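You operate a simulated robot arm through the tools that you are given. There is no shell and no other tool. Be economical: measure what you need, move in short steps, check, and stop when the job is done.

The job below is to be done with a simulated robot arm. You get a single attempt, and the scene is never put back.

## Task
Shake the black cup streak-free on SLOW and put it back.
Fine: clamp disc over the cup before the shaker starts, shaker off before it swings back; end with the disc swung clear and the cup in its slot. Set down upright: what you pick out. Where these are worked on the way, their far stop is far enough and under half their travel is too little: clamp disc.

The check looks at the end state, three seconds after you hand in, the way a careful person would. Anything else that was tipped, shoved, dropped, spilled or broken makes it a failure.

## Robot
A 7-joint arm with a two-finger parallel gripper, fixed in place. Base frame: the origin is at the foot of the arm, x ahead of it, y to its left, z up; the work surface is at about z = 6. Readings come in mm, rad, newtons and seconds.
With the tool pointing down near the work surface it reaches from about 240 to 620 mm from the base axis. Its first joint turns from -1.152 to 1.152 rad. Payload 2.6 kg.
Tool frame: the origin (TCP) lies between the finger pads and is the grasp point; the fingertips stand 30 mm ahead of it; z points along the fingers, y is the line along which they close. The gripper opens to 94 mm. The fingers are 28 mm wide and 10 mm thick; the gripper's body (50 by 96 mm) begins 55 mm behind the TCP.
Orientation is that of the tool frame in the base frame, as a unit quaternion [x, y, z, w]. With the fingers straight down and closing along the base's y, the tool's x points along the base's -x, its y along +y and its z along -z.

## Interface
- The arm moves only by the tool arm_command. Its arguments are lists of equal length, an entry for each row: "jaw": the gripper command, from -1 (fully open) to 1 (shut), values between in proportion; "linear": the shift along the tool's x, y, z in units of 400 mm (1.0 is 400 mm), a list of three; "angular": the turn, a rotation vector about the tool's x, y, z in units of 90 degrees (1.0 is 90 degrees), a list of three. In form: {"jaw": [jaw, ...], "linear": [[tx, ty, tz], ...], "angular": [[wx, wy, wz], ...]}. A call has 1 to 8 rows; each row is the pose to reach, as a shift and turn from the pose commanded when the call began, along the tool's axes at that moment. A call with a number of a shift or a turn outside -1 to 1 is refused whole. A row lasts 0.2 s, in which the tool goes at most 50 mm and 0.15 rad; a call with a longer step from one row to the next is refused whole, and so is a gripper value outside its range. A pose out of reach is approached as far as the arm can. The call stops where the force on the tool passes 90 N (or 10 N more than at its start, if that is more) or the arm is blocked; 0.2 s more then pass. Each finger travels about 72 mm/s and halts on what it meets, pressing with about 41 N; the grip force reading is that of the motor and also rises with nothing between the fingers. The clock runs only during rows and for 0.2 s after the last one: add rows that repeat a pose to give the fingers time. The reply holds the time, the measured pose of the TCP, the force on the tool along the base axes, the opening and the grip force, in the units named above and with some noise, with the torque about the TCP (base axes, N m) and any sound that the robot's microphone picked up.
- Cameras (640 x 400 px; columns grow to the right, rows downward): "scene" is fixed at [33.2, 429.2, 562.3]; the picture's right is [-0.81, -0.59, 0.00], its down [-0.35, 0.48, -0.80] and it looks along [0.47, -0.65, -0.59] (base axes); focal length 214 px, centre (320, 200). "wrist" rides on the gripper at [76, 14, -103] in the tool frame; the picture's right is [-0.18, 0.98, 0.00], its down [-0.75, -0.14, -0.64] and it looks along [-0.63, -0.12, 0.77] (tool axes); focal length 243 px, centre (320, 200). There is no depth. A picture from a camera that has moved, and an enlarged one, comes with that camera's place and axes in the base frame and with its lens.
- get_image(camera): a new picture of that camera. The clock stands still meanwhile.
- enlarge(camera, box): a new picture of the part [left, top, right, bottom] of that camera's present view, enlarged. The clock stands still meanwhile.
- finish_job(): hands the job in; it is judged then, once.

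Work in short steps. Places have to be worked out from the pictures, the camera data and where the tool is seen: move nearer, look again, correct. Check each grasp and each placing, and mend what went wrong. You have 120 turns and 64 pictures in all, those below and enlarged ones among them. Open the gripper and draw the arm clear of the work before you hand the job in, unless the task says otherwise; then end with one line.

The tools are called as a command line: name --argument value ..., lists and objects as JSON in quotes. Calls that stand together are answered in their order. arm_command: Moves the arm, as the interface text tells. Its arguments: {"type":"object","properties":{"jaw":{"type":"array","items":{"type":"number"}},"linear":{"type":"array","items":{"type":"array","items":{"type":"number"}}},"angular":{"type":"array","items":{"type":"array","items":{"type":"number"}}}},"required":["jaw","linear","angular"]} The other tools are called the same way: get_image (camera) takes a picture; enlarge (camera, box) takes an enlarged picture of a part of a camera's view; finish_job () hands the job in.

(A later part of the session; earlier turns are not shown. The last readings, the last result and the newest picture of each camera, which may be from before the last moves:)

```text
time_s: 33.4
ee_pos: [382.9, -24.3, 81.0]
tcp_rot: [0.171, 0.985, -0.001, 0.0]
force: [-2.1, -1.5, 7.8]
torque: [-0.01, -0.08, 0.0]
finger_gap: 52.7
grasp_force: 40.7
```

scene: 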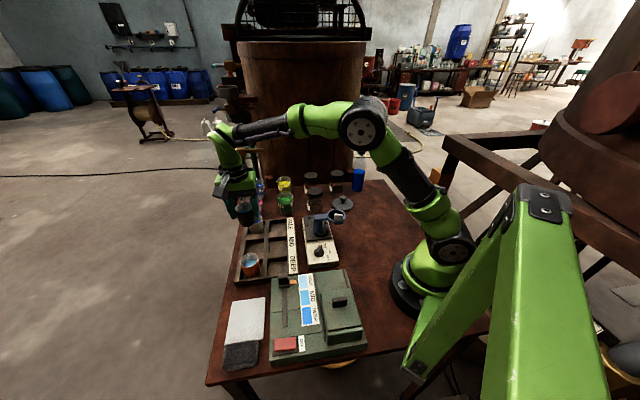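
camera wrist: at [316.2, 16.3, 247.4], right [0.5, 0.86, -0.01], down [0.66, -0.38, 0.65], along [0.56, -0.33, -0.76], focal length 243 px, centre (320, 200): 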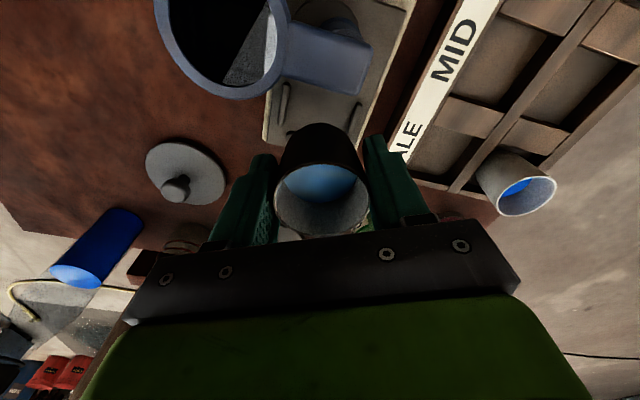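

Light contact at 8 N. Releasing gently to a 70 mm gap.

arm_command --jaw '[-0.2, -0.5, -0.5, -0.5]' --linear '[[0, 0, 0], [0, 0, 0], [0, 0, 0], [0, 0, 0]]' --angular '[[0, 0, 0], [0, 0, 0], [0, 0, 0], [0, 0, 0]]'

get_image --camera "wrist"

```text
time_s: 34.4
ee_pos: [381.8, -24.6, 79.9]
tcp_rot: [0.171, 0.985, -0.001, -0.001]
force: [0.0, -0.4, 0.4]
torque: [0.02, 0.01, -0.05]
finger_gap: 70.3
grasp_force: 0.0
```

```text
25 pictures are left
camera wrist: at [315.1, 15.4, 183.0], right [0.51, 0.86, 0.0], down [0.66, -0.39, 0.64], along [0.55, -0.33, -0.77], focal length 243 px, centre (320, 200)
```

wrist: 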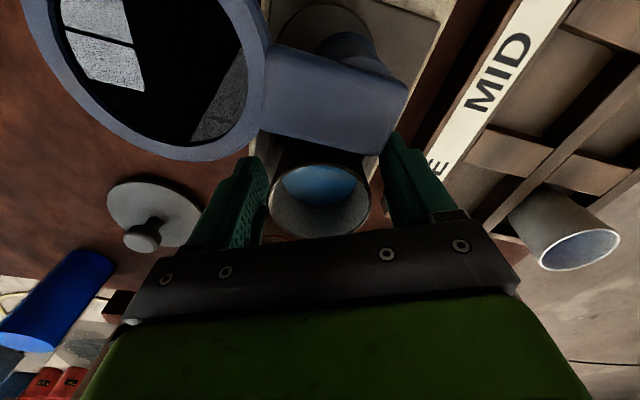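

The cup stands upright and free. Rising straight up to z≈215 for an inspection.

arm_command --jaw '[-0.5, -0.5, -0.5, -0.5, -0.5]' --linear '[[0, 0, -0.04], [0, 0, -0.12], [0, 0, -0.22], [0, 0, -0.32], [0, 0, -0.34]]' --angular '[[0, 0, 0], [0, 0, 0], [0, 0, 0], [0, 0, 0], [0, 0, 0]]'

enlarge --camera "wrist" --box '[160, 20, 400, 170]'

enlarge --camera "scene" --box '[286, 190, 350, 230]'

```text
time_s: 35.6
ee_pos: [381.7, -24.4, 216.1]
tcp_rot: [0.171, 0.985, -0.002, -0.001]
force: [-0.1, 0.8, -1.0]
torque: [-0.02, -0.02, 0.03]
finger_gap: 70.6
grasp_force: 0.0
```

```text
2.67 times, centred on (280, 95) of wrist
camera zoom: at [315.4, 15.0, 318.3], right [0.5, 0.86, 0.0], down [0.66, -0.39, 0.64], along [0.55, -0.33, -0.77], focal length 647 px, centre (427, 480)
```

zoom: 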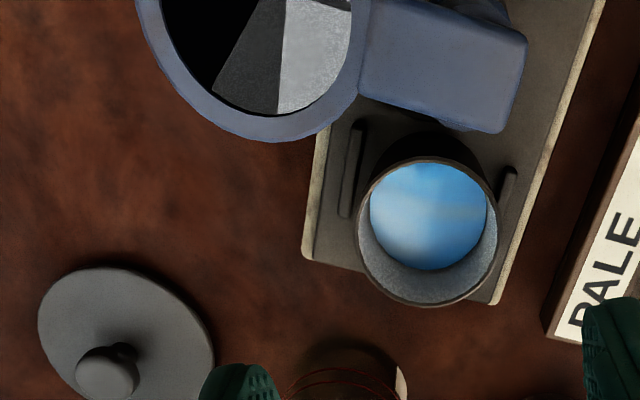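

```text
10.00 times, centred on (318, 210) of scene
camera zoom: at [33.2, 429.2, 562.3], right [-0.81, -0.59, 0.0], down [-0.35, 0.48, -0.8], along [0.47, -0.65, -0.59], focal length 2145 px, centre (340, 100)
```

zoom: 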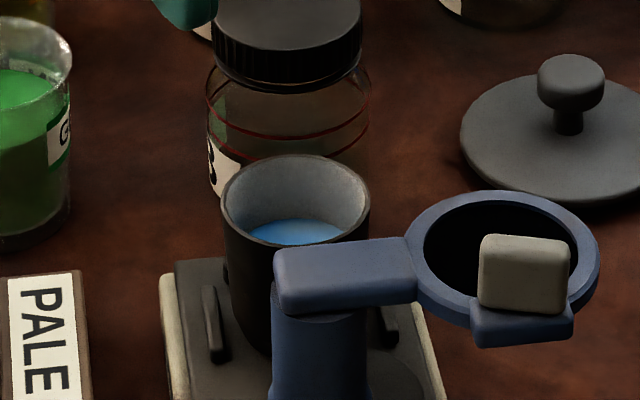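

The cup is upright on the plate, clear of the clamp ring. Next is the swing: the ring pivots on the post at (342, 4), and its pale tab sits near (281, -10, 126). I'll close the gripper and move to the tab's trailing side.

arm_command --jaw '[0, 0.5, 1, 1, 1, 1, 1, 1]' --linear '[[0.03, 0.01, 0], [0.07, 0.025, 0], [0.11, 0.04, 0.01], [0.15, 0.055, 0.02], [0.19, 0.072, 0.03], [0.23, 0.09, 0.04], [0.27, 0.105, 0.055], [0.301, 0.116, 0.065]]' --angular '[[0, 0, 0.09], [0, 0, 0.18], [0, 0, 0.27], [0, 0, 0.36], [0, 0, 0.45], [0, 0, 0.54], [0, 0, 0.63], [0, 0, 0.72]]'

get_image --camera "wrist"

```text
time_s: 37.4
ee_pos: [283.6, 60.1, 191.4]
tcp_rot: [0.673, 0.74, -0.001, 0.0]
force: [-0.3, -0.1, -0.8]
torque: [-0.01, 0.02, -0.01]
finger_gap: 0.0
grasp_force: 33.2
```

```text
22 pictures are left
camera wrist: at [291.9, 138.3, 292.7], right [1.0, -0.09, 0.0], down [-0.07, -0.76, 0.64], along [-0.06, -0.64, -0.77], focal length 243 px, centre (320, 200)
```

wrist: 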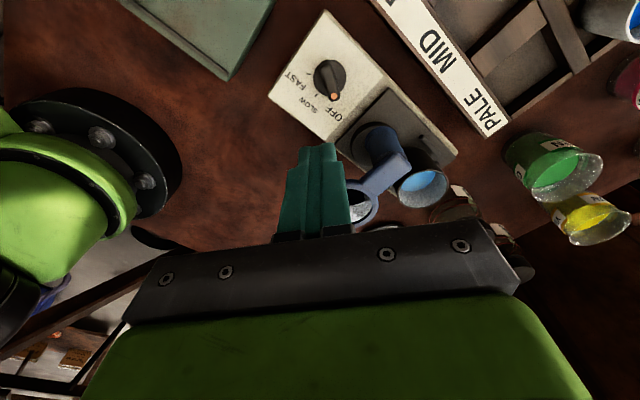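

The fingers hide the tab from here, so I'll work by contact. Lowering to tip height z≈110 behind the tab, at (283, 38).

arm_command --jaw '[1, 1, 1, 1]' --linear '[[0, 0, 0.06], [-0.02, -0.002, 0.11], [-0.045, -0.004, 0.1225], [-0.055, -0.005, 0.1225]]' --angular '[[0, 0, 0], [0, 0, 0], [0, 0, 0], [0, 0, 0]]'

enlarge --camera "scene" --box '[286, 190, 382, 250]'

```text
time_s: 38.4
ee_pos: [284.7, 38.2, 142.4]
tcp_rot: [0.672, 0.741, -0.001, 0.0]
force: [-0.1, -0.3, -0.3]
torque: [0.01, 0.01, 0.0]
finger_gap: 0.0
grasp_force: 33.0
```

```text
6.67 times, centred on (334, 220) of scene
camera zoom: at [33.2, 429.2, 562.3], right [-0.81, -0.59, 0.0], down [-0.35, 0.48, -0.8], along [0.47, -0.65, -0.59], focal length 1430 px, centre (227, 67)
```

zoom: 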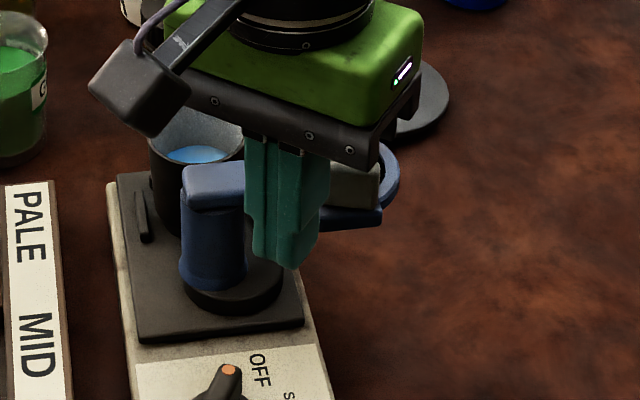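

Finger is properly behind the tab. Now I'll start pushing along the arc around the post.

arm_command --jaw '[1, 1, 1, 1, 1, 1, 1]' --linear '[[-0.0442, -0.0105, 0], [-0.062, -0.0145, 0], [-0.081, -0.019, 0], [-0.1, -0.019, 0], [-0.1187, -0.019, 0], [-0.137, -0.016, 0], [-0.1546, -0.0112, 0]]' --angular '[[0, 0, 0], [0, 0, 0], [0, 0, 0], [0, 0, 0], [0, 0, 0], [0, 0, 0], [0, 0, 0]]'

enlarge --camera "scene" --box '[286, 180, 382, 240]'

```text
time_s: 40.0
ee_pos: [285.2, -23.3, 142.2]
tcp_rot: [0.673, 0.74, -0.001, 0.0]
force: [-0.7, -0.3, 0.1]
torque: [0.02, 0.0, 0.01]
finger_gap: 0.0
grasp_force: 32.8
```

```text
6.67 times, centred on (334, 210) of scene
camera zoom: at [33.2, 429.2, 562.3], right [-0.81, -0.59, 0.0], down [-0.35, 0.48, -0.8], along [0.47, -0.65, -0.59], focal length 1430 px, centre (227, 133)
```

zoom: 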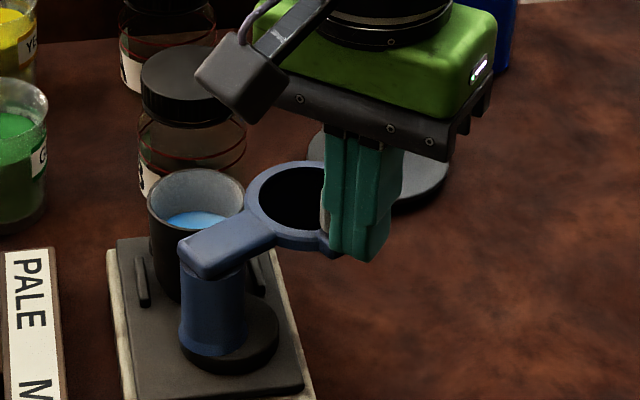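

The disc is swinging with the push. Continuing along the arc.

arm_command --jaw '[1, 1, 1, 1, 1]' --linear '[[-0.022, 0.013, 0], [-0.044, 0.0284, 0], [-0.0635, 0.0472, 0], [-0.079, 0.0693, 0], [-0.0908, 0.0938, 0]]' --angular '[[0, 0, 0], [0, 0, 0], [0, 0, 0], [0, 0, 0], [0, 0, 0]]'

enlarge --camera "scene" --box '[286, 180, 382, 240]'

```text
time_s: 41.2
ee_pos: [326.1, -55.8, 141.2]
tcp_rot: [0.672, 0.74, -0.001, -0.001]
force: [0.5, 1.0, 0.7]
torque: [0.0, 0.0, 0.02]
finger_gap: 0.0
grasp_force: 32.6
```

```text
6.67 times, centred on (334, 210) of scene
camera zoom: at [33.2, 429.2, 562.3], right [-0.81, -0.59, 0.0], down [-0.35, 0.48, -0.8], along [0.47, -0.65, -0.59], focal length 1430 px, centre (227, 133)
```

zoom: 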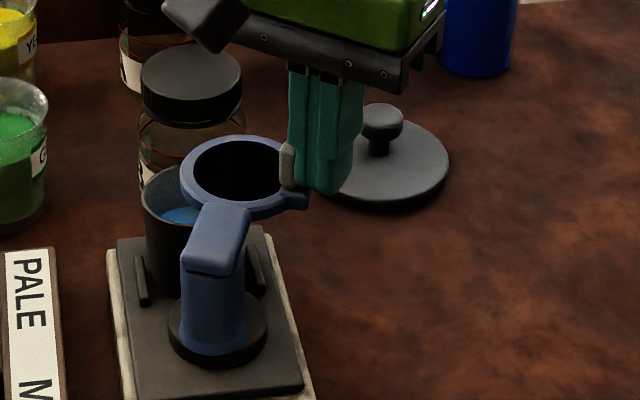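

arm_command --jaw '[1, 1, 1]' --linear '[[-0.0055, 0.018, 0], [-0.0088, 0.0366, 0], [-0.0098, 0.0555, 0]]' --angular '[[0, 0, 0], [0, 0, 0], [0, 0, 0]]'

enlarge --camera "scene" --box '[286, 180, 382, 240]'

```text
time_s: 42.0
ee_pos: [349.4, -58.1, 141.4]
tcp_rot: [0.672, 0.74, -0.002, -0.001]
force: [-0.9, -1.4, -0.1]
torque: [0.0, -0.01, 0.04]
finger_gap: 0.2
grasp_force: 33.2
```

```text
6.67 times, centred on (334, 210) of scene
camera zoom: at [33.2, 429.2, 562.3], right [-0.81, -0.59, 0.0], down [-0.35, 0.48, -0.8], along [0.47, -0.65, -0.59], focal length 1430 px, centre (227, 133)
```

zoom: 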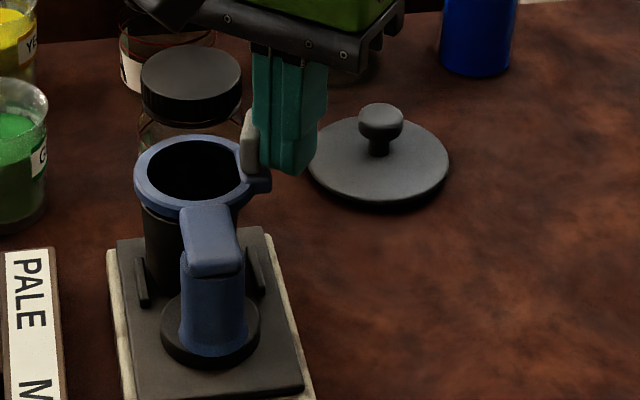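

The disc is nearly over the cup. I'll nudge it on to feel for the far stop.

arm_command --jaw '[1, 1]' --linear '[[0, 0.01, 0], [0.001, 0.016, 0]]' --angular '[[0, 0, 0], [0, 0, 0]]'

arm_command --jaw '[1, 1]' --linear '[[0.001, 0.007, 0], [0.003, 0.014, 0]]' --angular '[[0, 0, 0], [0, 0, 0]]'

enlarge --camera "scene" --box '[286, 180, 382, 240]'

```text
time_s: 42.6
ee_pos: [352.1, -60.3, 142.4]
tcp_rot: [0.675, 0.738, -0.005, 0.0]
force: [-26.0, -22.6, 14.7]
torque: [-0.17, 0.27, 0.18]
finger_gap: 0.0
grasp_force: 32.6
```

```text
time_s: 43.2
ee_pos: [353.8, -58.9, 141.6]
tcp_rot: [0.676, 0.737, -0.01, -0.005]
force: [-65.9, -29.7, 37.2]
torque: [0.11, 0.42, 0.55]
finger_gap: 0.0
grasp_force: 33.2
```

```text
6.67 times, centred on (334, 210) of scene
camera zoom: at [32.9, 429.1, 562.3], right [-0.81, -0.59, 0.0], down [-0.35, 0.48, -0.8], along [0.47, -0.65, -0.59], focal length 1430 px, centre (227, 133)
```

zoom: 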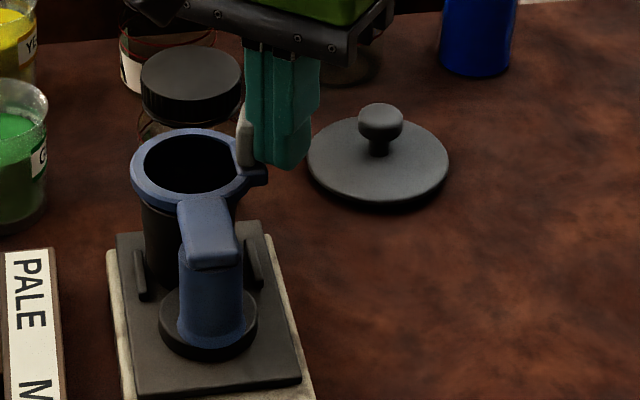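

The stop is reached, but the push is loading the shaker. Backing off immediately and checking.

arm_command --jaw '[1, 1, 1]' --linear '[[-0.002, -0.02, 0], [-0.01, -0.06, -0.01], [-0.02, -0.1, -0.05]]' --angular '[[0, 0, 0], [0, 0, 0], [0, 0, 0]]'

enlarge --camera "scene" --box '[286, 180, 382, 240]'

```text
time_s: 44.0
ee_pos: [321.4, -66.2, 163.5]
tcp_rot: [0.672, 0.74, -0.002, 0.0]
force: [0.0, 0.5, -0.4]
torque: [0.03, -0.02, 0.01]
finger_gap: 0.0
grasp_force: 33.3
```

```text
6.67 times, centred on (334, 210) of scene
camera zoom: at [33.2, 429.2, 562.3], right [-0.81, -0.59, 0.0], down [-0.35, 0.48, -0.8], along [0.47, -0.65, -0.59], focal length 1430 px, centre (227, 133)
```

zoom: 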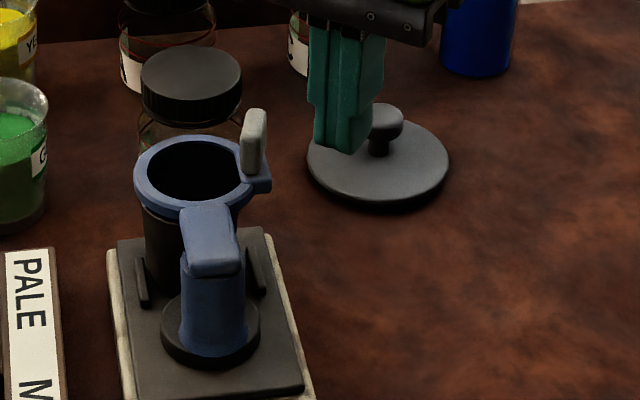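

The shaker settled back exactly where it was, with the disc at its stop over the cup. Next I'll move over the knob, near (294, 75), and look closely.

arm_command --jaw '[1, 0.6, 0.3, 0.3, 0.3, 0.3]' --linear '[[0.02, -0.005, -0.06], [0.1, -0.01, -0.07], [0.19, -0.02, -0.07], [0.28, -0.027, -0.06], [0.357, -0.033, -0.03], [0.357, -0.033, -0.0]]' --angular '[[0, 0, -0.02], [0, 0, -0.05], [0, 0, -0.08], [0, 0, -0.11], [0, 0, -0.11], [0, 0, -0.11]]'

enlarge --camera "wrist" --box '[220, 60, 420, 185]'

```text
time_s: 45.4
ee_pos: [295.0, 73.3, 162.2]
tcp_rot: [0.606, 0.795, -0.001, 0.001]
force: [-0.1, -0.7, -0.1]
torque: [-0.03, 0.01, 0.01]
finger_gap: 32.9
grasp_force: 0.0
```

```text
3.20 times, centred on (320, 122) of wrist
camera zoom: at [289.4, 150.9, 264.6], right [1.0, 0.08, 0.0], down [0.07, -0.76, 0.64], along [0.05, -0.64, -0.77], focal length 776 px, centre (320, 448)
```

zoom: 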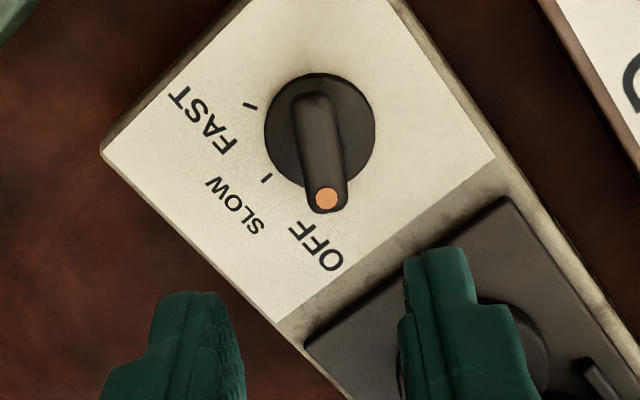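

The knob axis is at (295, 78), its handle pointing about -77° (OFF). SLOW is 60° clockwise from above. I'll descend over the handle with fingers straddling it.

arm_command --jaw '[0.3, 0.3, 0.3, 0.3, 0.3]' --linear '[[0.0113, 0.003, 0.06], [0.0113, 0.003, 0.13], [0.0113, 0.003, 0.18], [0.0113, 0.003, 0.215], [0.0113, 0.003, 0.22]]' --angular '[[0, 0, 0.02], [0, 0, 0.02], [0, 0, 0.02], [0, 0, 0.02], [0, 0, 0.02]]'

enlarge --camera "wrist" --box '[220, 90, 420, 215]'

```text
time_s: 46.6
ee_pos: [295.4, 76.8, 74.2]
tcp_rot: [0.619, 0.786, -0.003, -0.001]
force: [0.8, -0.2, 0.0]
torque: [0.03, -0.05, -0.02]
finger_gap: 33.0
grasp_force: 0.1
```

```text
3.20 times, centred on (320, 152) of wrist
camera zoom: at [291.4, 154.8, 175.7], right [1.0, 0.05, 0.0], down [0.04, -0.76, 0.64], along [0.03, -0.64, -0.77], focal length 776 px, centre (320, 352)
```

zoom: 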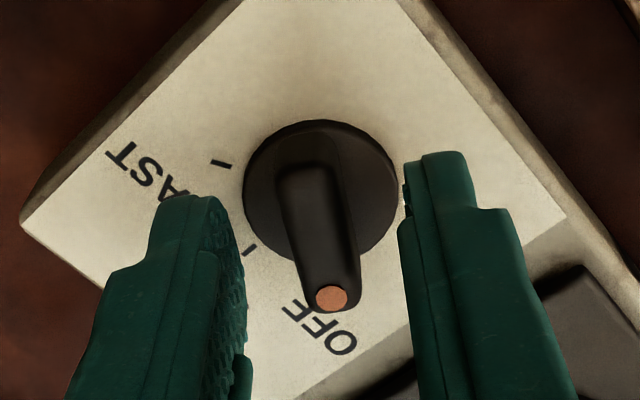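

arm_command --jaw '[0.3, 0.3, 0.3]' --linear '[[0, 0, 0.007], [0, 0, 0.014], [0, 0, 0.014]]' --angular '[[0, 0, 0], [0, 0, 0], [0, 0, 0]]'

arm_command --jaw '[0.5, 0.8, 1, 1, 1]' --linear '[[0, 0, 0], [0, 0, 0], [0, 0, 0], [0, 0, 0], [0, 0, 0]]' --angular '[[0, 0, 0], [0, 0, 0], [0, 0, 0], [0, 0, 0], [0, 0, 0]]'

```text
time_s: 47.4
ee_pos: [294.4, 78.8, 68.5]
tcp_rot: [0.618, 0.786, -0.002, 0.0]
force: [0.1, -0.4, -0.1]
torque: [0.02, -0.04, -0.02]
finger_gap: 32.9
grasp_force: 0.0
```

```text
time_s: 48.6
ee_pos: [293.9, 77.0, 68.1]
tcp_rot: [0.619, 0.786, -0.002, 0.0]
force: [-4.8, -1.0, 1.2]
torque: [0.15, -0.05, 0.02]
finger_gap: 11.8
grasp_force: 44.8
```

Handle gripped (11.8 mm). Turning 60° clockwise to SLOW.

arm_command --jaw '[1, 1, 1, 1, 1, 1, 1, 1]' --linear '[[0, 0, 0], [0, 0, 0], [0, 0, 0], [0, 0, 0], [0, 0, 0], [0, 0, 0], [0, 0, 0], [0, 0, 0]]' --angular '[[0, 0, 0.085], [0, 0, 0.17], [0, 0, 0.255], [0, 0, 0.34], [0, 0, 0.425], [0, 0, 0.51], [0, 0, 0.595], [0, 0, 0.655]]'

enlarge --camera "wrist" --box '[220, 90, 420, 215]'

```text
time_s: 50.4
ee_pos: [296.9, 76.9, 70.2]
tcp_rot: [0.925, 0.38, 0.002, 0.003]
force: [31.6, -13.6, -13.4]
torque: [-0.71, 0.16, 0.15]
finger_gap: 12.0
grasp_force: 44.9
```

```text
3.20 times, centred on (320, 152) of wrist
camera zoom: at [361.0, 120.8, 170.9], right [0.56, -0.83, 0.01], down [-0.64, -0.43, 0.64], along [-0.53, -0.36, -0.77], focal length 776 px, centre (320, 352)
```

zoom: 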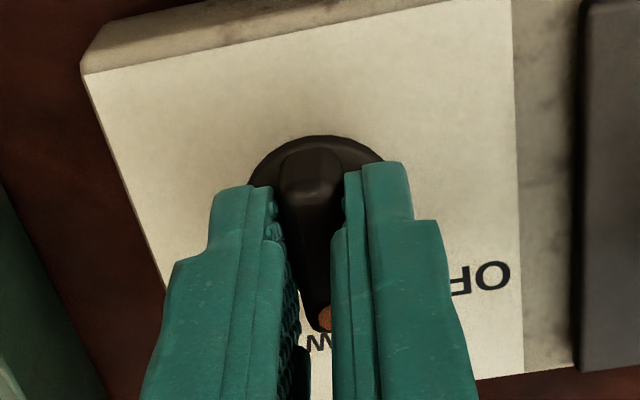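

The handle now points at SLOW. Releasing it and rising to look at the shaker.

arm_command --jaw '[0.6, 0.3, 0.3, 0.3, 0.3, 0.3]' --linear '[[0, 0, 0], [0, 0, 0], [0, 0, 0], [0, 0, -0.05], [0, 0, -0.15], [0, 0, -0.2]]' --angular '[[0, 0, 0], [0, 0, 0], [0, 0, 0], [0, 0, 0], [0, 0, 0], [0, 0, 0]]'

get_image --camera "wrist"

```text
time_s: 51.8
ee_pos: [293.2, 79.3, 149.4]
tcp_rot: [0.925, 0.38, -0.003, 0.0]
force: [-0.1, -0.3, 0.5]
torque: [0.0, 0.0, -0.01]
finger_gap: 32.8
grasp_force: 0.1
```

```text
12 pictures are left
camera wrist: at [358.4, 123.6, 249.7], right [0.56, -0.83, 0.0], down [-0.63, -0.43, 0.65], along [-0.53, -0.36, -0.76], focal length 243 px, centre (320, 200)
```

wrist: 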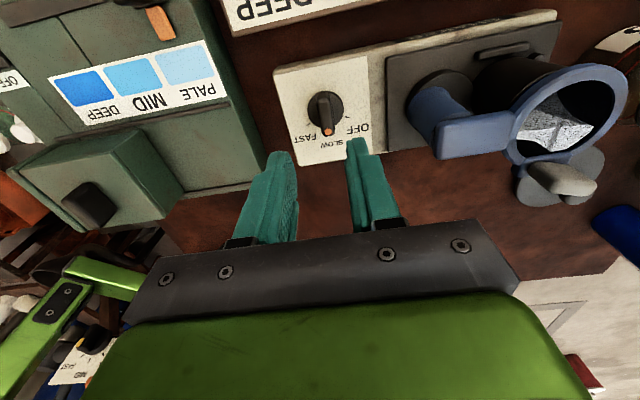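

The pointer sits at SLOW. I'll wait and listen for the shaker.

arm_command --jaw '[0.3, 0.3, 0.3, 0.3, 0.3, 0.3, 0.3, 0.3]' --linear '[[0, 0, 0], [0, 0, 0], [0, 0, 0], [0, 0, 0], [0, 0, 0], [0, 0, 0], [0, 0, 0], [0, 0, 0]]' --angular '[[0, 0, 0], [0, 0, 0], [0, 0, 0], [0, 0, 0], [0, 0, 0], [0, 0, 0], [0, 0, 0], [0, 0, 0]]'

enlarge --camera "wrist" --box '[250, 20, 450, 145]'

```text
time_s: 53.6
ee_pos: [293.5, 79.7, 147.2]
tcp_rot: [0.925, 0.38, -0.001, 0.001]
force: [-1.1, -1.2, -0.1]
torque: [-0.01, 0.02, 0.01]
finger_gap: 33.0
grasp_force: 0.1
```

```text
3.20 times, centred on (350, 82) of wrist
camera zoom: at [358.6, 123.5, 249.6], right [0.56, -0.83, 0.0], down [-0.63, -0.43, 0.64], along [-0.53, -0.36, -0.76], focal length 776 px, centre (224, 576)
```

zoom: 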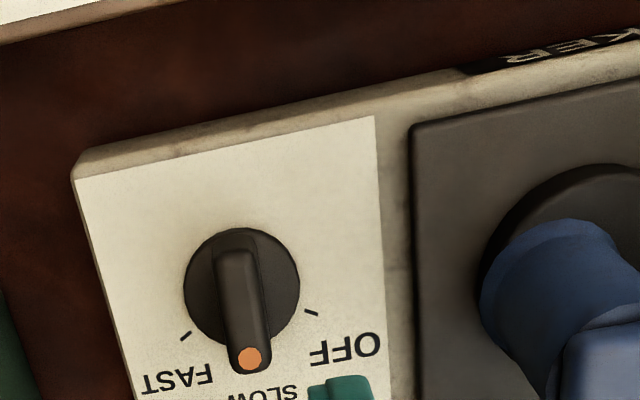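

The pointer is squarely between OFF and FAST, so it's on SLOW. I'll let it run and check the shaker in the scene view.

arm_command --jaw '[0.3, 0.3, 0.3, 0.3, 0.3, 0.3, 0.3, 0.3]' --linear '[[0, 0, 0], [0, 0, 0], [0, 0, 0], [0, 0, 0], [0, 0, 0], [0, 0, 0], [0, 0, 0], [0, 0, 0]]' --angular '[[0, 0, 0], [0, 0, 0], [0, 0, 0], [0, 0, 0], [0, 0, 0], [0, 0, 0], [0, 0, 0], [0, 0, 0]]'

arm_command --jaw '[0.3, 0.3, 0.3, 0.3, 0.3, 0.3, 0.3, 0.3]' --linear '[[0, 0, 0], [0, 0, 0], [0, 0, 0], [0, 0, 0], [0, 0, 0], [0, 0, 0], [0, 0, 0], [0, 0, 0]]' --angular '[[0, 0, 0], [0, 0, 0], [0, 0, 0], [0, 0, 0], [0, 0, 0], [0, 0, 0], [0, 0, 0], [0, 0, 0]]'

arm_command --jaw '[0.3, 0.3, 0.3, 0.3, 0.3, 0.3, 0.3, 0.3]' --linear '[[0, 0, 0], [0, 0, 0], [0, 0, 0], [0, 0, 0], [0, 0, 0], [0, 0, 0], [0, 0, 0], [0, 0, 0]]' --angular '[[0, 0, 0], [0, 0, 0], [0, 0, 0], [0, 0, 0], [0, 0, 0], [0, 0, 0], [0, 0, 0], [0, 0, 0]]'

enlarge --camera "wrist" --box '[400, 20, 640, 170]'

```text
time_s: 55.4
ee_pos: [292.4, 78.3, 147.5]
tcp_rot: [0.925, 0.379, -0.002, 0.0]
force: [0.3, -0.2, -0.7]
torque: [-0.01, 0.02, 0.01]
finger_gap: 32.7
grasp_force: 0.0
```

```text
time_s: 57.2
ee_pos: [294.1, 79.3, 148.1]
tcp_rot: [0.925, 0.379, -0.002, 0.001]
force: [1.3, -0.4, 0.5]
torque: [-0.02, 0.0, -0.01]
finger_gap: 33.0
grasp_force: 0.0
```

```text
time_s: 59.0
ee_pos: [292.4, 79.3, 147.6]
tcp_rot: [0.925, 0.38, -0.002, 0.001]
force: [0.9, 0.5, -0.8]
torque: [-0.01, 0.02, 0.03]
finger_gap: 32.8
grasp_force: 0.1
```

```text
2.67 times, centred on (520, 95) of wrist
camera zoom: at [358.6, 123.5, 249.6], right [0.56, -0.83, 0.0], down [-0.63, -0.43, 0.64], along [-0.53, -0.36, -0.76], focal length 647 px, centre (-213, 480)
```

zoom: 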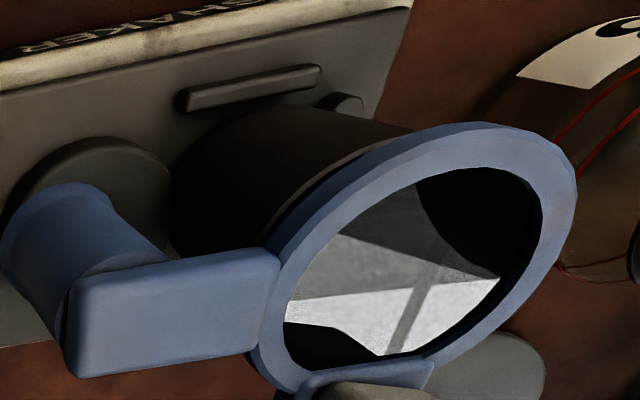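

Compared with the earlier view, the plate has shifted several pixels, so the shaker is oscillating with the cup clamped. I'll let it run longer.

arm_command --jaw '[0.3, 0.3, 0.3, 0.3, 0.3, 0.3, 0.3, 0.3]' --linear '[[0, 0, 0], [0, 0, 0], [0, 0, 0], [0, 0, 0], [0, 0, 0], [0, 0, 0], [0, 0, 0], [0, 0, 0]]' --angular '[[0, 0, 0], [0, 0, 0], [0, 0, 0], [0, 0, 0], [0, 0, 0], [0, 0, 0], [0, 0, 0], [0, 0, 0]]'

arm_command --jaw '[0.3, 0.3, 0.3, 0.3, 0.3, 0.3, 0.3, 0.3]' --linear '[[0, 0, 0], [0, 0, 0], [0, 0, 0], [0, 0, 0], [0, 0, 0], [0, 0, 0], [0, 0, 0], [0, 0, 0]]' --angular '[[0, 0, 0], [0, 0, 0], [0, 0, 0], [0, 0, 0], [0, 0, 0], [0, 0, 0], [0, 0, 0], [0, 0, 0]]'

arm_command --jaw '[0.3, 0.3, 0.3, 0.3, 0.3, 0.3, 0.3, 0.3]' --linear '[[0, 0, 0], [0, 0, 0], [0, 0, 0], [0, 0, 0], [0, 0, 0], [0, 0, 0], [0, 0, 0], [0, 0, 0]]' --angular '[[0, 0, 0], [0, 0, 0], [0, 0, 0], [0, 0, 0], [0, 0, 0], [0, 0, 0], [0, 0, 0], [0, 0, 0]]'

arm_command --jaw '[0.3, 0.3, 0.3, 0.3, 0.3, 0.3, 0.3, 0.3]' --linear '[[0, 0, 0], [0, 0, 0], [0, 0, 0], [0, 0, 0], [0, 0, 0], [0, 0, 0], [0, 0, 0], [0, 0, 0]]' --angular '[[0, 0, 0], [0, 0, 0], [0, 0, 0], [0, 0, 0], [0, 0, 0], [0, 0, 0], [0, 0, 0], [0, 0, 0]]'

arm_command --jaw '[0.3, 0.3, 0.3, 0.3, 0.3, 0.3, 0.3, 0.3]' --linear '[[0, 0, 0], [0, 0, 0], [0, 0, 0], [0, 0, 0], [0, 0, 0], [0, 0, 0], [0, 0, 0], [0, 0, 0]]' --angular '[[0, 0, 0], [0, 0, 0], [0, 0, 0], [0, 0, 0], [0, 0, 0], [0, 0, 0], [0, 0, 0], [0, 0, 0]]'

arm_command --jaw '[0.3, 0.3, 0.3, 0.3, 0.3, 0.3, 0.3, 0.3]' --linear '[[0, 0, 0], [0, 0, 0], [0, 0, 0], [0, 0, 0], [0, 0, 0], [0, 0, 0], [0, 0, 0], [0, 0, 0]]' --angular '[[0, 0, 0], [0, 0, 0], [0, 0, 0], [0, 0, 0], [0, 0, 0], [0, 0, 0], [0, 0, 0], [0, 0, 0]]'

```text
time_s: 60.8
ee_pos: [294.1, 78.7, 147.4]
tcp_rot: [0.925, 0.379, -0.001, 0.001]
force: [0.7, -0.3, -0.4]
torque: [0.02, -0.01, -0.01]
finger_gap: 32.9
grasp_force: 0.1
```

```text
time_s: 62.6
ee_pos: [293.0, 79.3, 147.8]
tcp_rot: [0.925, 0.379, -0.002, 0.0]
force: [0.1, -0.4, -0.6]
torque: [0.01, -0.04, -0.02]
finger_gap: 32.7
grasp_force: 0.0
```

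```text
time_s: 64.4
ee_pos: [293.9, 80.1, 148.4]
tcp_rot: [0.925, 0.379, -0.001, 0.001]
force: [-1.1, 0.0, -0.2]
torque: [0.0, 0.0, 0.03]
finger_gap: 33.0
grasp_force: 0.1
```

```text
time_s: 66.2
ee_pos: [293.1, 79.6, 147.6]
tcp_rot: [0.925, 0.38, -0.001, 0.001]
force: [-0.2, -0.4, -1.0]
torque: [0.0, -0.02, 0.01]
finger_gap: 32.8
grasp_force: 0.0
```

```text
time_s: 68.0
ee_pos: [294.0, 79.4, 148.3]
tcp_rot: [0.925, 0.379, -0.001, 0.0]
force: [0.5, -0.2, -0.4]
torque: [-0.01, 0.02, 0.0]
finger_gap: 33.1
grasp_force: 0.1
```

```text
time_s: 69.8
ee_pos: [293.4, 79.8, 147.6]
tcp_rot: [0.925, 0.379, -0.001, 0.0]
force: [0.4, 0.0, 0.2]
torque: [-0.02, 0.01, -0.02]
finger_gap: 32.8
grasp_force: 0.1
```

About 19 s have run. One more look with the same crop confirms whether the plate is moving.

enlarge --camera "wrist" --box '[400, 20, 640, 170]'

```text
2.67 times, centred on (520, 95) of wrist
camera zoom: at [358.6, 123.5, 249.6], right [0.56, -0.83, 0.0], down [-0.63, -0.43, 0.64], along [-0.53, -0.36, -0.76], focal length 647 px, centre (-213, 480)
```

zoom: 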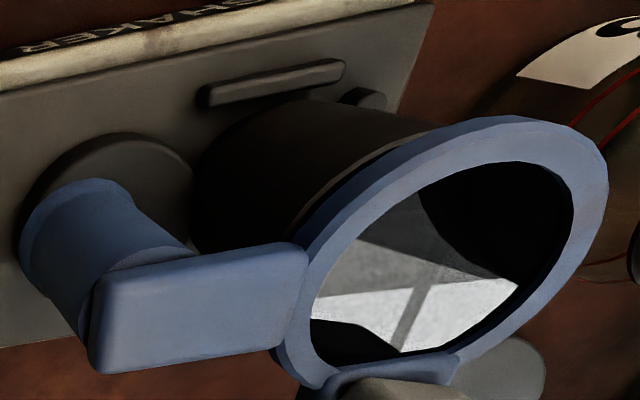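

The plate is clearly moving. Now I'll regrip the knob to switch it off.

arm_command --jaw '[0.3, 0.3, 0.3, 0.3, 0.7, 1, 1, 1]' --linear '[[0, 0, 0.06], [0, 0, 0.13], [0, 0, 0.18], [0, 0, 0.2], [0, 0, 0.2], [0, 0, 0.2], [0, 0, 0.2], [0, 0, 0.2]]' --angular '[[0, 0, 0], [0, 0, 0], [0, 0, 0], [0, 0, 0], [0, 0, 0], [0, 0, 0], [0, 0, 0], [0, 0, 0]]'

arm_command --jaw '[1, 1, 1, 1, 1, 1, 1, 1]' --linear '[[0, 0, 0], [0, 0, 0], [0, 0, 0], [0, 0, 0], [0, 0, 0], [0, 0, 0], [0, 0, 0], [0, 0, 0]]' --angular '[[0, 0, -0.085], [0, 0, -0.17], [0, 0, -0.255], [0, 0, -0.34], [0, 0, -0.425], [0, 0, -0.51], [0, 0, -0.595], [0, 0, -0.67]]'

arm_command --jaw '[0.6, 0.3, 0.3, 0.3, 0.3, 0.3]' --linear '[[0, 0, 0], [0, 0, 0], [0, 0, 0], [0, 0, -0.05], [0, 0, -0.15], [0, 0, -0.22]]' --angular '[[0, 0, 0], [0, 0, 0], [0, 0, 0], [0, 0, 0], [0, 0, 0], [0, 0, 0]]'

get_image --camera "wrist"

```text
time_s: 71.6
ee_pos: [296.3, 76.5, 68.3]
tcp_rot: [0.925, 0.379, 0.0, 0.002]
force: [23.9, -24.0, -17.0]
torque: [-0.44, -0.2, 0.07]
finger_gap: 11.9
grasp_force: 45.3
```

```text
time_s: 73.4
ee_pos: [294.0, 75.9, 67.7]
tcp_rot: [0.609, 0.793, -0.002, 0.001]
force: [12.6, -20.1, -10.0]
torque: [-0.86, -0.66, -0.01]
finger_gap: 11.7
grasp_force: 45.1
```

```text
time_s: 74.8
ee_pos: [294.6, 79.5, 156.5]
tcp_rot: [0.609, 0.793, -0.002, 0.0]
force: [0.3, 0.4, -0.9]
torque: [0.01, 0.0, 0.02]
finger_gap: 32.7
grasp_force: 0.1
```

```text
8 pictures are left
camera wrist: at [289.4, 157.1, 259.0], right [1.0, 0.08, 0.0], down [0.06, -0.76, 0.64], along [0.05, -0.64, -0.77], focal length 243 px, centre (320, 200)
```

wrist: 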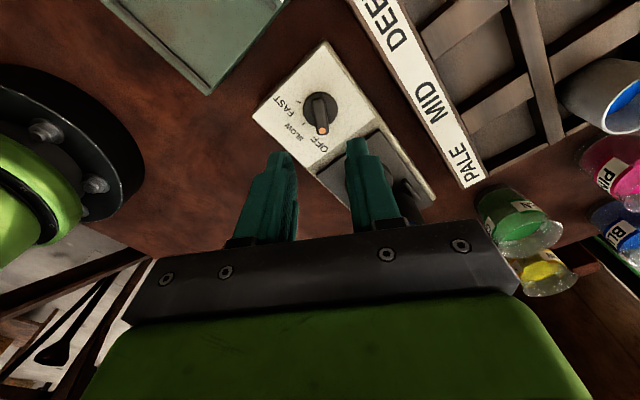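

The knob is back on OFF. To swing the disc back, I'll come down over the disc on the inner side of its tab (tips around z≈118) and push the tab outward along the arc.

arm_command --jaw '[0.6, 1, 1, 1, 1, 1, 1]' --linear '[[0, 0, -0.08], [-0.06, 0.03, -0.11], [-0.13, 0.065, -0.11], [-0.2, 0.1, -0.11], [-0.27, 0.132, -0.11], [-0.32, 0.156, -0.11], [-0.32, 0.156, -0.05]]' --angular '[[0, 0, 0], [0, 0, 0], [0, 0, 0], [0, 0, 0], [0, 0, 0], [0, 0, 0], [0, 0, 0]]'

enlarge --camera "scene" --box '[286, 170, 382, 230]'

```text
time_s: 76.4
ee_pos: [390.2, -28.4, 176.3]
tcp_rot: [0.61, 0.793, -0.003, 0.0]
force: [0.3, 0.6, 0.3]
torque: [0.01, -0.02, 0.02]
finger_gap: 0.2
grasp_force: 33.0
```

```text
6.67 times, centred on (334, 200) of scene
camera zoom: at [33.2, 429.1, 562.3], right [-0.81, -0.59, 0.0], down [-0.35, 0.48, -0.8], along [0.47, -0.65, -0.59], focal length 1430 px, centre (227, 200)
```

zoom: 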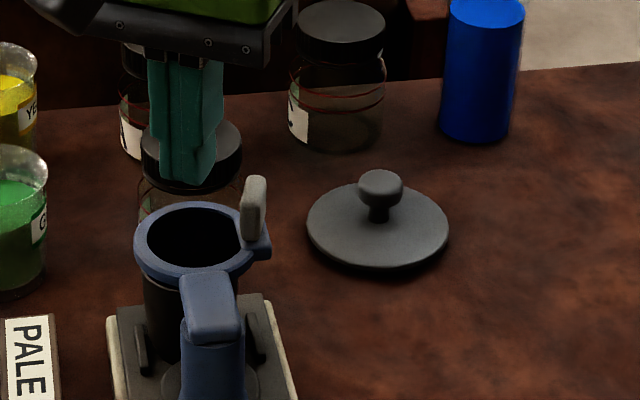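

The finger lines up over the disc, left of the tab. Lowering to tip z≈118.

arm_command --jaw '[1, 1, 1]' --linear '[[0, 0, 0.04], [0, 0, 0.07], [0, 0, 0.07]]' --angular '[[0, 0, 0], [0, 0, 0], [0, 0, 0]]'

```text
time_s: 77.2
ee_pos: [387.9, -29.4, 149.1]
tcp_rot: [0.609, 0.793, -0.002, 0.0]
force: [-0.4, -0.4, -0.1]
torque: [0.0, 0.0, 0.02]
finger_gap: 0.0
grasp_force: 33.1
```

arm_command --jaw '[1, 1, 1, 1, 1, 1]' --linear '[[-0.014, -0.0203, 0], [-0.0242, -0.043, 0], [-0.0302, -0.067, 0], [-0.0319, -0.0918, 0], [-0.0294, -0.1165, 0], [-0.0225, -0.1405, 0]]' --angular '[[0, 0, 0], [0, 0, 0], [0, 0, 0], [0, 0, 0], [0, 0, 0], [0, 0, 0]]'

enlarge --camera "scene" --box '[286, 170, 382, 230]'

```text
time_s: 78.6
ee_pos: [335.0, -54.6, 149.1]
tcp_rot: [0.61, 0.793, -0.002, 0.001]
force: [0.4, -0.1, -1.0]
torque: [0.02, -0.03, 0.01]
finger_gap: 0.2
grasp_force: 33.0
```

```text
6.67 times, centred on (334, 200) of scene
camera zoom: at [33.2, 429.2, 562.3], right [-0.81, -0.59, 0.0], down [-0.35, 0.48, -0.8], along [0.47, -0.65, -0.59], focal length 1430 px, centre (227, 200)
```

zoom: 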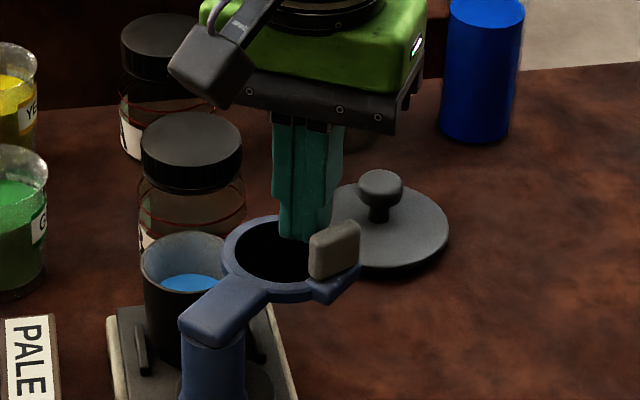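

The disc is swinging back and the cup is undisturbed. Continuing to its parked angle.

arm_command --jaw '[1, 1, 1, 1, 1]' --linear '[[0.0108, -0.0222, 0], [0.0255, -0.0423, 0], [0.0433, -0.0596, 0], [0.0639, -0.0735, 0], [0.0865, -0.0838, 0]]' --angular '[[0, 0, 0], [0, 0, 0], [0, 0, 0], [0, 0, 0], [0, 0, 0]]'

arm_command --jaw '[1, 1]' --linear '[[0.0072, -0.002, 0], [0.0143, -0.0039, 0]]' --angular '[[0, 0, 0], [0, 0, 0]]'

```text
time_s: 79.8
ee_pos: [295.0, -29.2, 148.7]
tcp_rot: [0.61, 0.793, -0.002, -0.002]
force: [0.5, 0.9, -0.1]
torque: [0.02, 0.02, 0.01]
finger_gap: 0.0
grasp_force: 33.2
```

```text
time_s: 80.4
ee_pos: [291.4, -23.2, 148.2]
tcp_rot: [0.61, 0.793, -0.002, 0.0]
force: [-1.4, -2.9, -0.5]
torque: [-0.06, 0.03, 0.08]
finger_gap: 0.1
grasp_force: 32.7
```

The disc is at its parked stop (slight resistance). I'll rise and move over the cup with the same yawed pose as before.

arm_command --jaw '[1, 1, 0.5, 0, -0.5, -0.5, -0.5, -0.5]' --linear '[[0, 0, -0.1], [0, 0, -0.17], [-0.01, 0.04, -0.17], [-0.022, 0.08, -0.17], [-0.033, 0.12, -0.17], [-0.045, 0.16, -0.17], [-0.056, 0.2, -0.17], [-0.0616, 0.218, -0.17]]' --angular '[[0, 0, 0], [0, 0, -0.088], [0, 0, -0.176], [0, 0, -0.265], [0, 0, -0.353], [0, 0, -0.441], [0, 0, -0.53], [0, 0, -0.618]]'

enlarge --camera "wrist" --box '[160, 20, 400, 170]'

```text
time_s: 82.2
ee_pos: [382.0, -23.6, 216.5]
tcp_rot: [0.168, 0.986, -0.001, -0.001]
force: [-0.4, -0.6, -0.8]
torque: [-0.02, 0.03, -0.01]
finger_gap: 70.7
grasp_force: 0.1
```

```text
2.67 times, centred on (280, 95) of wrist
camera zoom: at [315.2, 15.8, 318.5], right [0.5, 0.87, 0.0], down [0.67, -0.38, 0.64], along [0.55, -0.32, -0.77], focal length 647 px, centre (427, 480)
```

zoom: 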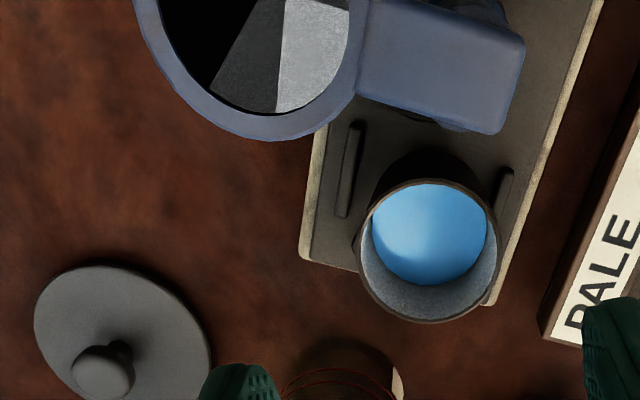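

The liquid is now uniform with no streaks, the disc is parked, and the cup has moved only about 7 mm toward the pins. I'll descend over it and grip at the same height on the cup as originally (TCP z≈91).

arm_command --jaw '[-0.6, -0.6, -0.6, -0.6, -0.6]' --linear '[[-0.0168, 0, 0.06], [-0.0168, 0, 0.15], [-0.0168, 0, 0.24], [-0.0168, 0, 0.3], [-0.0168, 0, 0.314]]' --angular '[[0, 0, 0], [0, 0, 0], [0, 0, 0], [0, 0, 0], [0, 0, 0]]'

get_image --camera "wrist"

```text
time_s: 83.4
ee_pos: [388.3, -25.6, 90.1]
tcp_rot: [0.17, 0.985, 0.0, 0.0]
force: [0.4, -0.2, -0.4]
torque: [0.02, -0.01, 0.02]
finger_gap: 75.3
grasp_force: 0.0
```

```text
4 pictures are left
camera wrist: at [322.1, 13.1, 192.5], right [0.5, 0.87, 0.0], down [0.67, -0.38, 0.64], along [0.55, -0.32, -0.77], focal length 243 px, centre (320, 200)
```

wrist: 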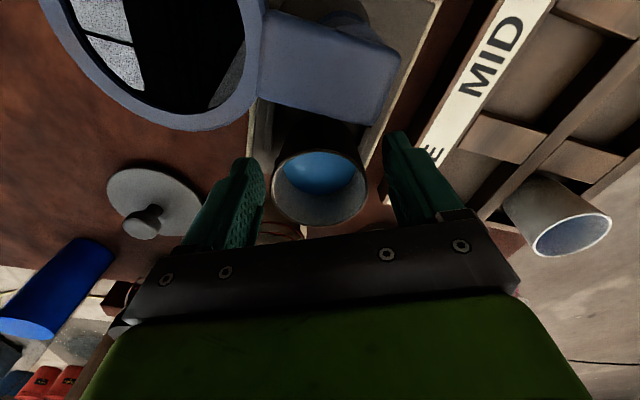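

The cup sits in the gripper just as in the first grasp. Closing and lifting.

arm_command --jaw '[0, 1, 1, 1, 1]' --linear '[[0, 0, 0], [0, 0, 0], [0, 0, 0], [0, 0, 0], [0, 0, 0]]' --angular '[[0, 0, 0], [0, 0, 0], [0, 0, 0], [0, 0, 0], [0, 0, 0]]'

arm_command --jaw '[1, 1, 1, 1, 1, 1, 1]' --linear '[[0, 0, -0.015], [0, 0, -0.05], [0, 0, -0.09], [0, 0, -0.14], [0, 0, -0.19], [0, 0, -0.22], [0, 0, -0.235]]' --angular '[[0, 0, 0], [0, 0, 0], [0, 0, 0], [0, 0, 0], [0, 0, 0], [0, 0, 0], [0, 0, 0]]'

```text
time_s: 84.6
ee_pos: [387.7, -25.8, 91.4]
tcp_rot: [0.169, 0.986, -0.001, 0.0]
force: [0.1, 0.5, 0.2]
torque: [0.02, 0.05, 0.03]
finger_gap: 50.3
grasp_force: 40.6
```

```text
time_s: 86.2
ee_pos: [387.1, -25.2, 185.4]
tcp_rot: [0.169, 0.986, -0.001, -0.001]
force: [0.8, -0.6, -0.9]
torque: [0.02, 0.02, -0.02]
finger_gap: 49.9
grasp_force: 41.3
```

Held firmly (50 mm). Carrying it level back over its slot, returning the yaw on the way.

arm_command --jaw '[1, 1, 1, 1, 1, 1, 1, 1]' --linear '[[-0.003, 0.035, 0], [-0.01, 0.105, 0], [-0.019, 0.2, 0], [-0.029, 0.305, 0], [-0.039, 0.405, 0], [-0.046, 0.485, 0], [-0.051, 0.537, 0], [-0.0527, 0.553, 0]]' --angular '[[0, 0, 0.02], [0, 0, 0.06], [0, 0, 0.1], [0, 0, 0.15], [0, 0, 0.2], [0, 0, 0.24], [0, 0, 0.27], [0, 0, 0.28]]'

get_image --camera "wrist"

```text
time_s: 88.0
ee_pos: [482.4, 174.8, 185.1]
tcp_rot: [0.381, 0.925, -0.001, -0.001]
force: [0.3, 0.9, -1.1]
torque: [-0.03, -0.03, 0.01]
finger_gap: 50.0
grasp_force: 41.1
```

```text
3 pictures are left
camera wrist: at [439.1, 238.4, 286.6], right [0.82, 0.57, 0.0], down [0.44, -0.63, 0.64], along [0.36, -0.53, -0.77], focal length 243 px, centre (320, 200)
```

wrist: 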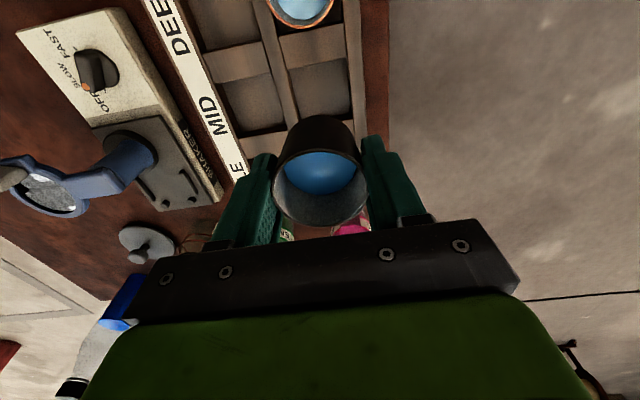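

The empty middle slot lines up under the tool. Lowering to just above the floor.

arm_command --jaw '[1, 1, 1, 1, 1, 1, 1]' --linear '[[-0.0, 0, 0.03], [0, 0, 0.09], [0, 0, 0.15], [0, 0, 0.2], [0, 0, 0.25], [0, 0, 0.28], [0, 0, 0.2925]]' --angular '[[0, 0, 0], [0, 0, 0], [0, 0, 0], [0, 0, 0], [0, 0, 0], [0, 0, 0], [0, 0, 0]]'

arm_command --jaw '[1, 1]' --linear '[[0, 0, 0.004], [0, 0, 0.006]]' --angular '[[0, 0, 0], [0, 0, 0]]'

arm_command --jaw '[1, 1]' --linear '[[0, 0, 0.003], [0, 0, 0.005]]' --angular '[[0, 0, 0], [0, 0, 0]]'

```text
time_s: 89.6
ee_pos: [482.4, 175.5, 67.3]
tcp_rot: [0.381, 0.925, -0.002, 0.0]
force: [0.1, 0.4, -1.0]
torque: [-0.04, -0.01, -0.02]
finger_gap: 50.1
grasp_force: 41.2
```

```text
time_s: 90.2
ee_pos: [481.8, 176.2, 64.9]
tcp_rot: [0.38, 0.925, -0.002, -0.001]
force: [-0.3, 0.2, 0.1]
torque: [0.02, 0.01, 0.01]
finger_gap: 50.1
grasp_force: 41.6
```

```text
time_s: 90.8
ee_pos: [482.5, 173.8, 62.2]
tcp_rot: [0.38, 0.925, -0.001, -0.001]
force: [0.2, 0.2, -0.8]
torque: [-0.02, -0.04, -0.01]
finger_gap: 50.1
grasp_force: 40.5
```

arm_command --jaw '[1, 1]' --linear '[[0, 0, 0.002], [0, 0, 0.004]]' --angular '[[0, 0, 0], [0, 0, 0]]'

arm_command --jaw '[1, 1]' --linear '[[0, 0, 0.002], [0, 0, 0.003]]' --angular '[[0, 0, 0], [0, 0, 0]]'

```text
time_s: 91.4
ee_pos: [483.4, 175.9, 60.7]
tcp_rot: [0.379, 0.925, -0.001, -0.001]
force: [0.3, -0.3, -0.7]
torque: [0.0, 0.0, 0.02]
finger_gap: 49.9
grasp_force: 40.9
```

```text
time_s: 92.0
ee_pos: [482.1, 176.1, 61.1]
tcp_rot: [0.379, 0.925, -0.001, -0.001]
force: [-0.2, -1.5, 6.0]
torque: [0.09, -0.02, 0.01]
finger_gap: 50.4
grasp_force: 41.3
```

Floor contact at 6 N. Releasing gently, then rising straight up.

arm_command --jaw '[-0.2, -0.5, -0.7, -0.7]' --linear '[[0, 0, 0], [0, 0, 0], [0, 0, 0], [0, 0, 0]]' --angular '[[0, 0, 0], [0, 0, 0], [0, 0, 0], [0, 0, 0]]'

arm_command --jaw '[-0.7, -0.7, -0.7, -0.7, -0.7]' --linear '[[0, 0, -0.04], [0, 0, -0.12], [0, 0, -0.22], [0, 0, -0.32], [0, 0, -0.35]]' --angular '[[0, 0, 0], [0, 0, 0], [0, 0, 0], [0, 0, 0], [0, 0, 0]]'

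get_image --camera "wrist"

```text
time_s: 93.0
ee_pos: [481.5, 175.6, 59.6]
tcp_rot: [0.38, 0.925, -0.002, -0.001]
force: [0.3, 0.8, -0.5]
torque: [0.0, 0.01, -0.01]
finger_gap: 79.7
grasp_force: 0.0
```

```text
time_s: 94.2
ee_pos: [483.7, 176.9, 201.4]
tcp_rot: [0.38, 0.925, -0.002, -0.001]
force: [0.1, 0.7, 0.7]
torque: [0.0, 0.0, -0.02]
finger_gap: 79.9
grasp_force: 0.2
```

```text
2 pictures are left
camera wrist: at [439.6, 240.1, 302.7], right [0.82, 0.57, 0.0], down [0.44, -0.63, 0.64], along [0.36, -0.53, -0.77], focal length 243 px, centre (320, 200)
```

wrist: 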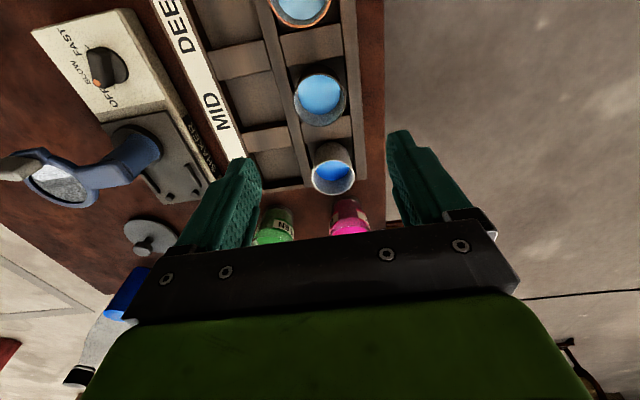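

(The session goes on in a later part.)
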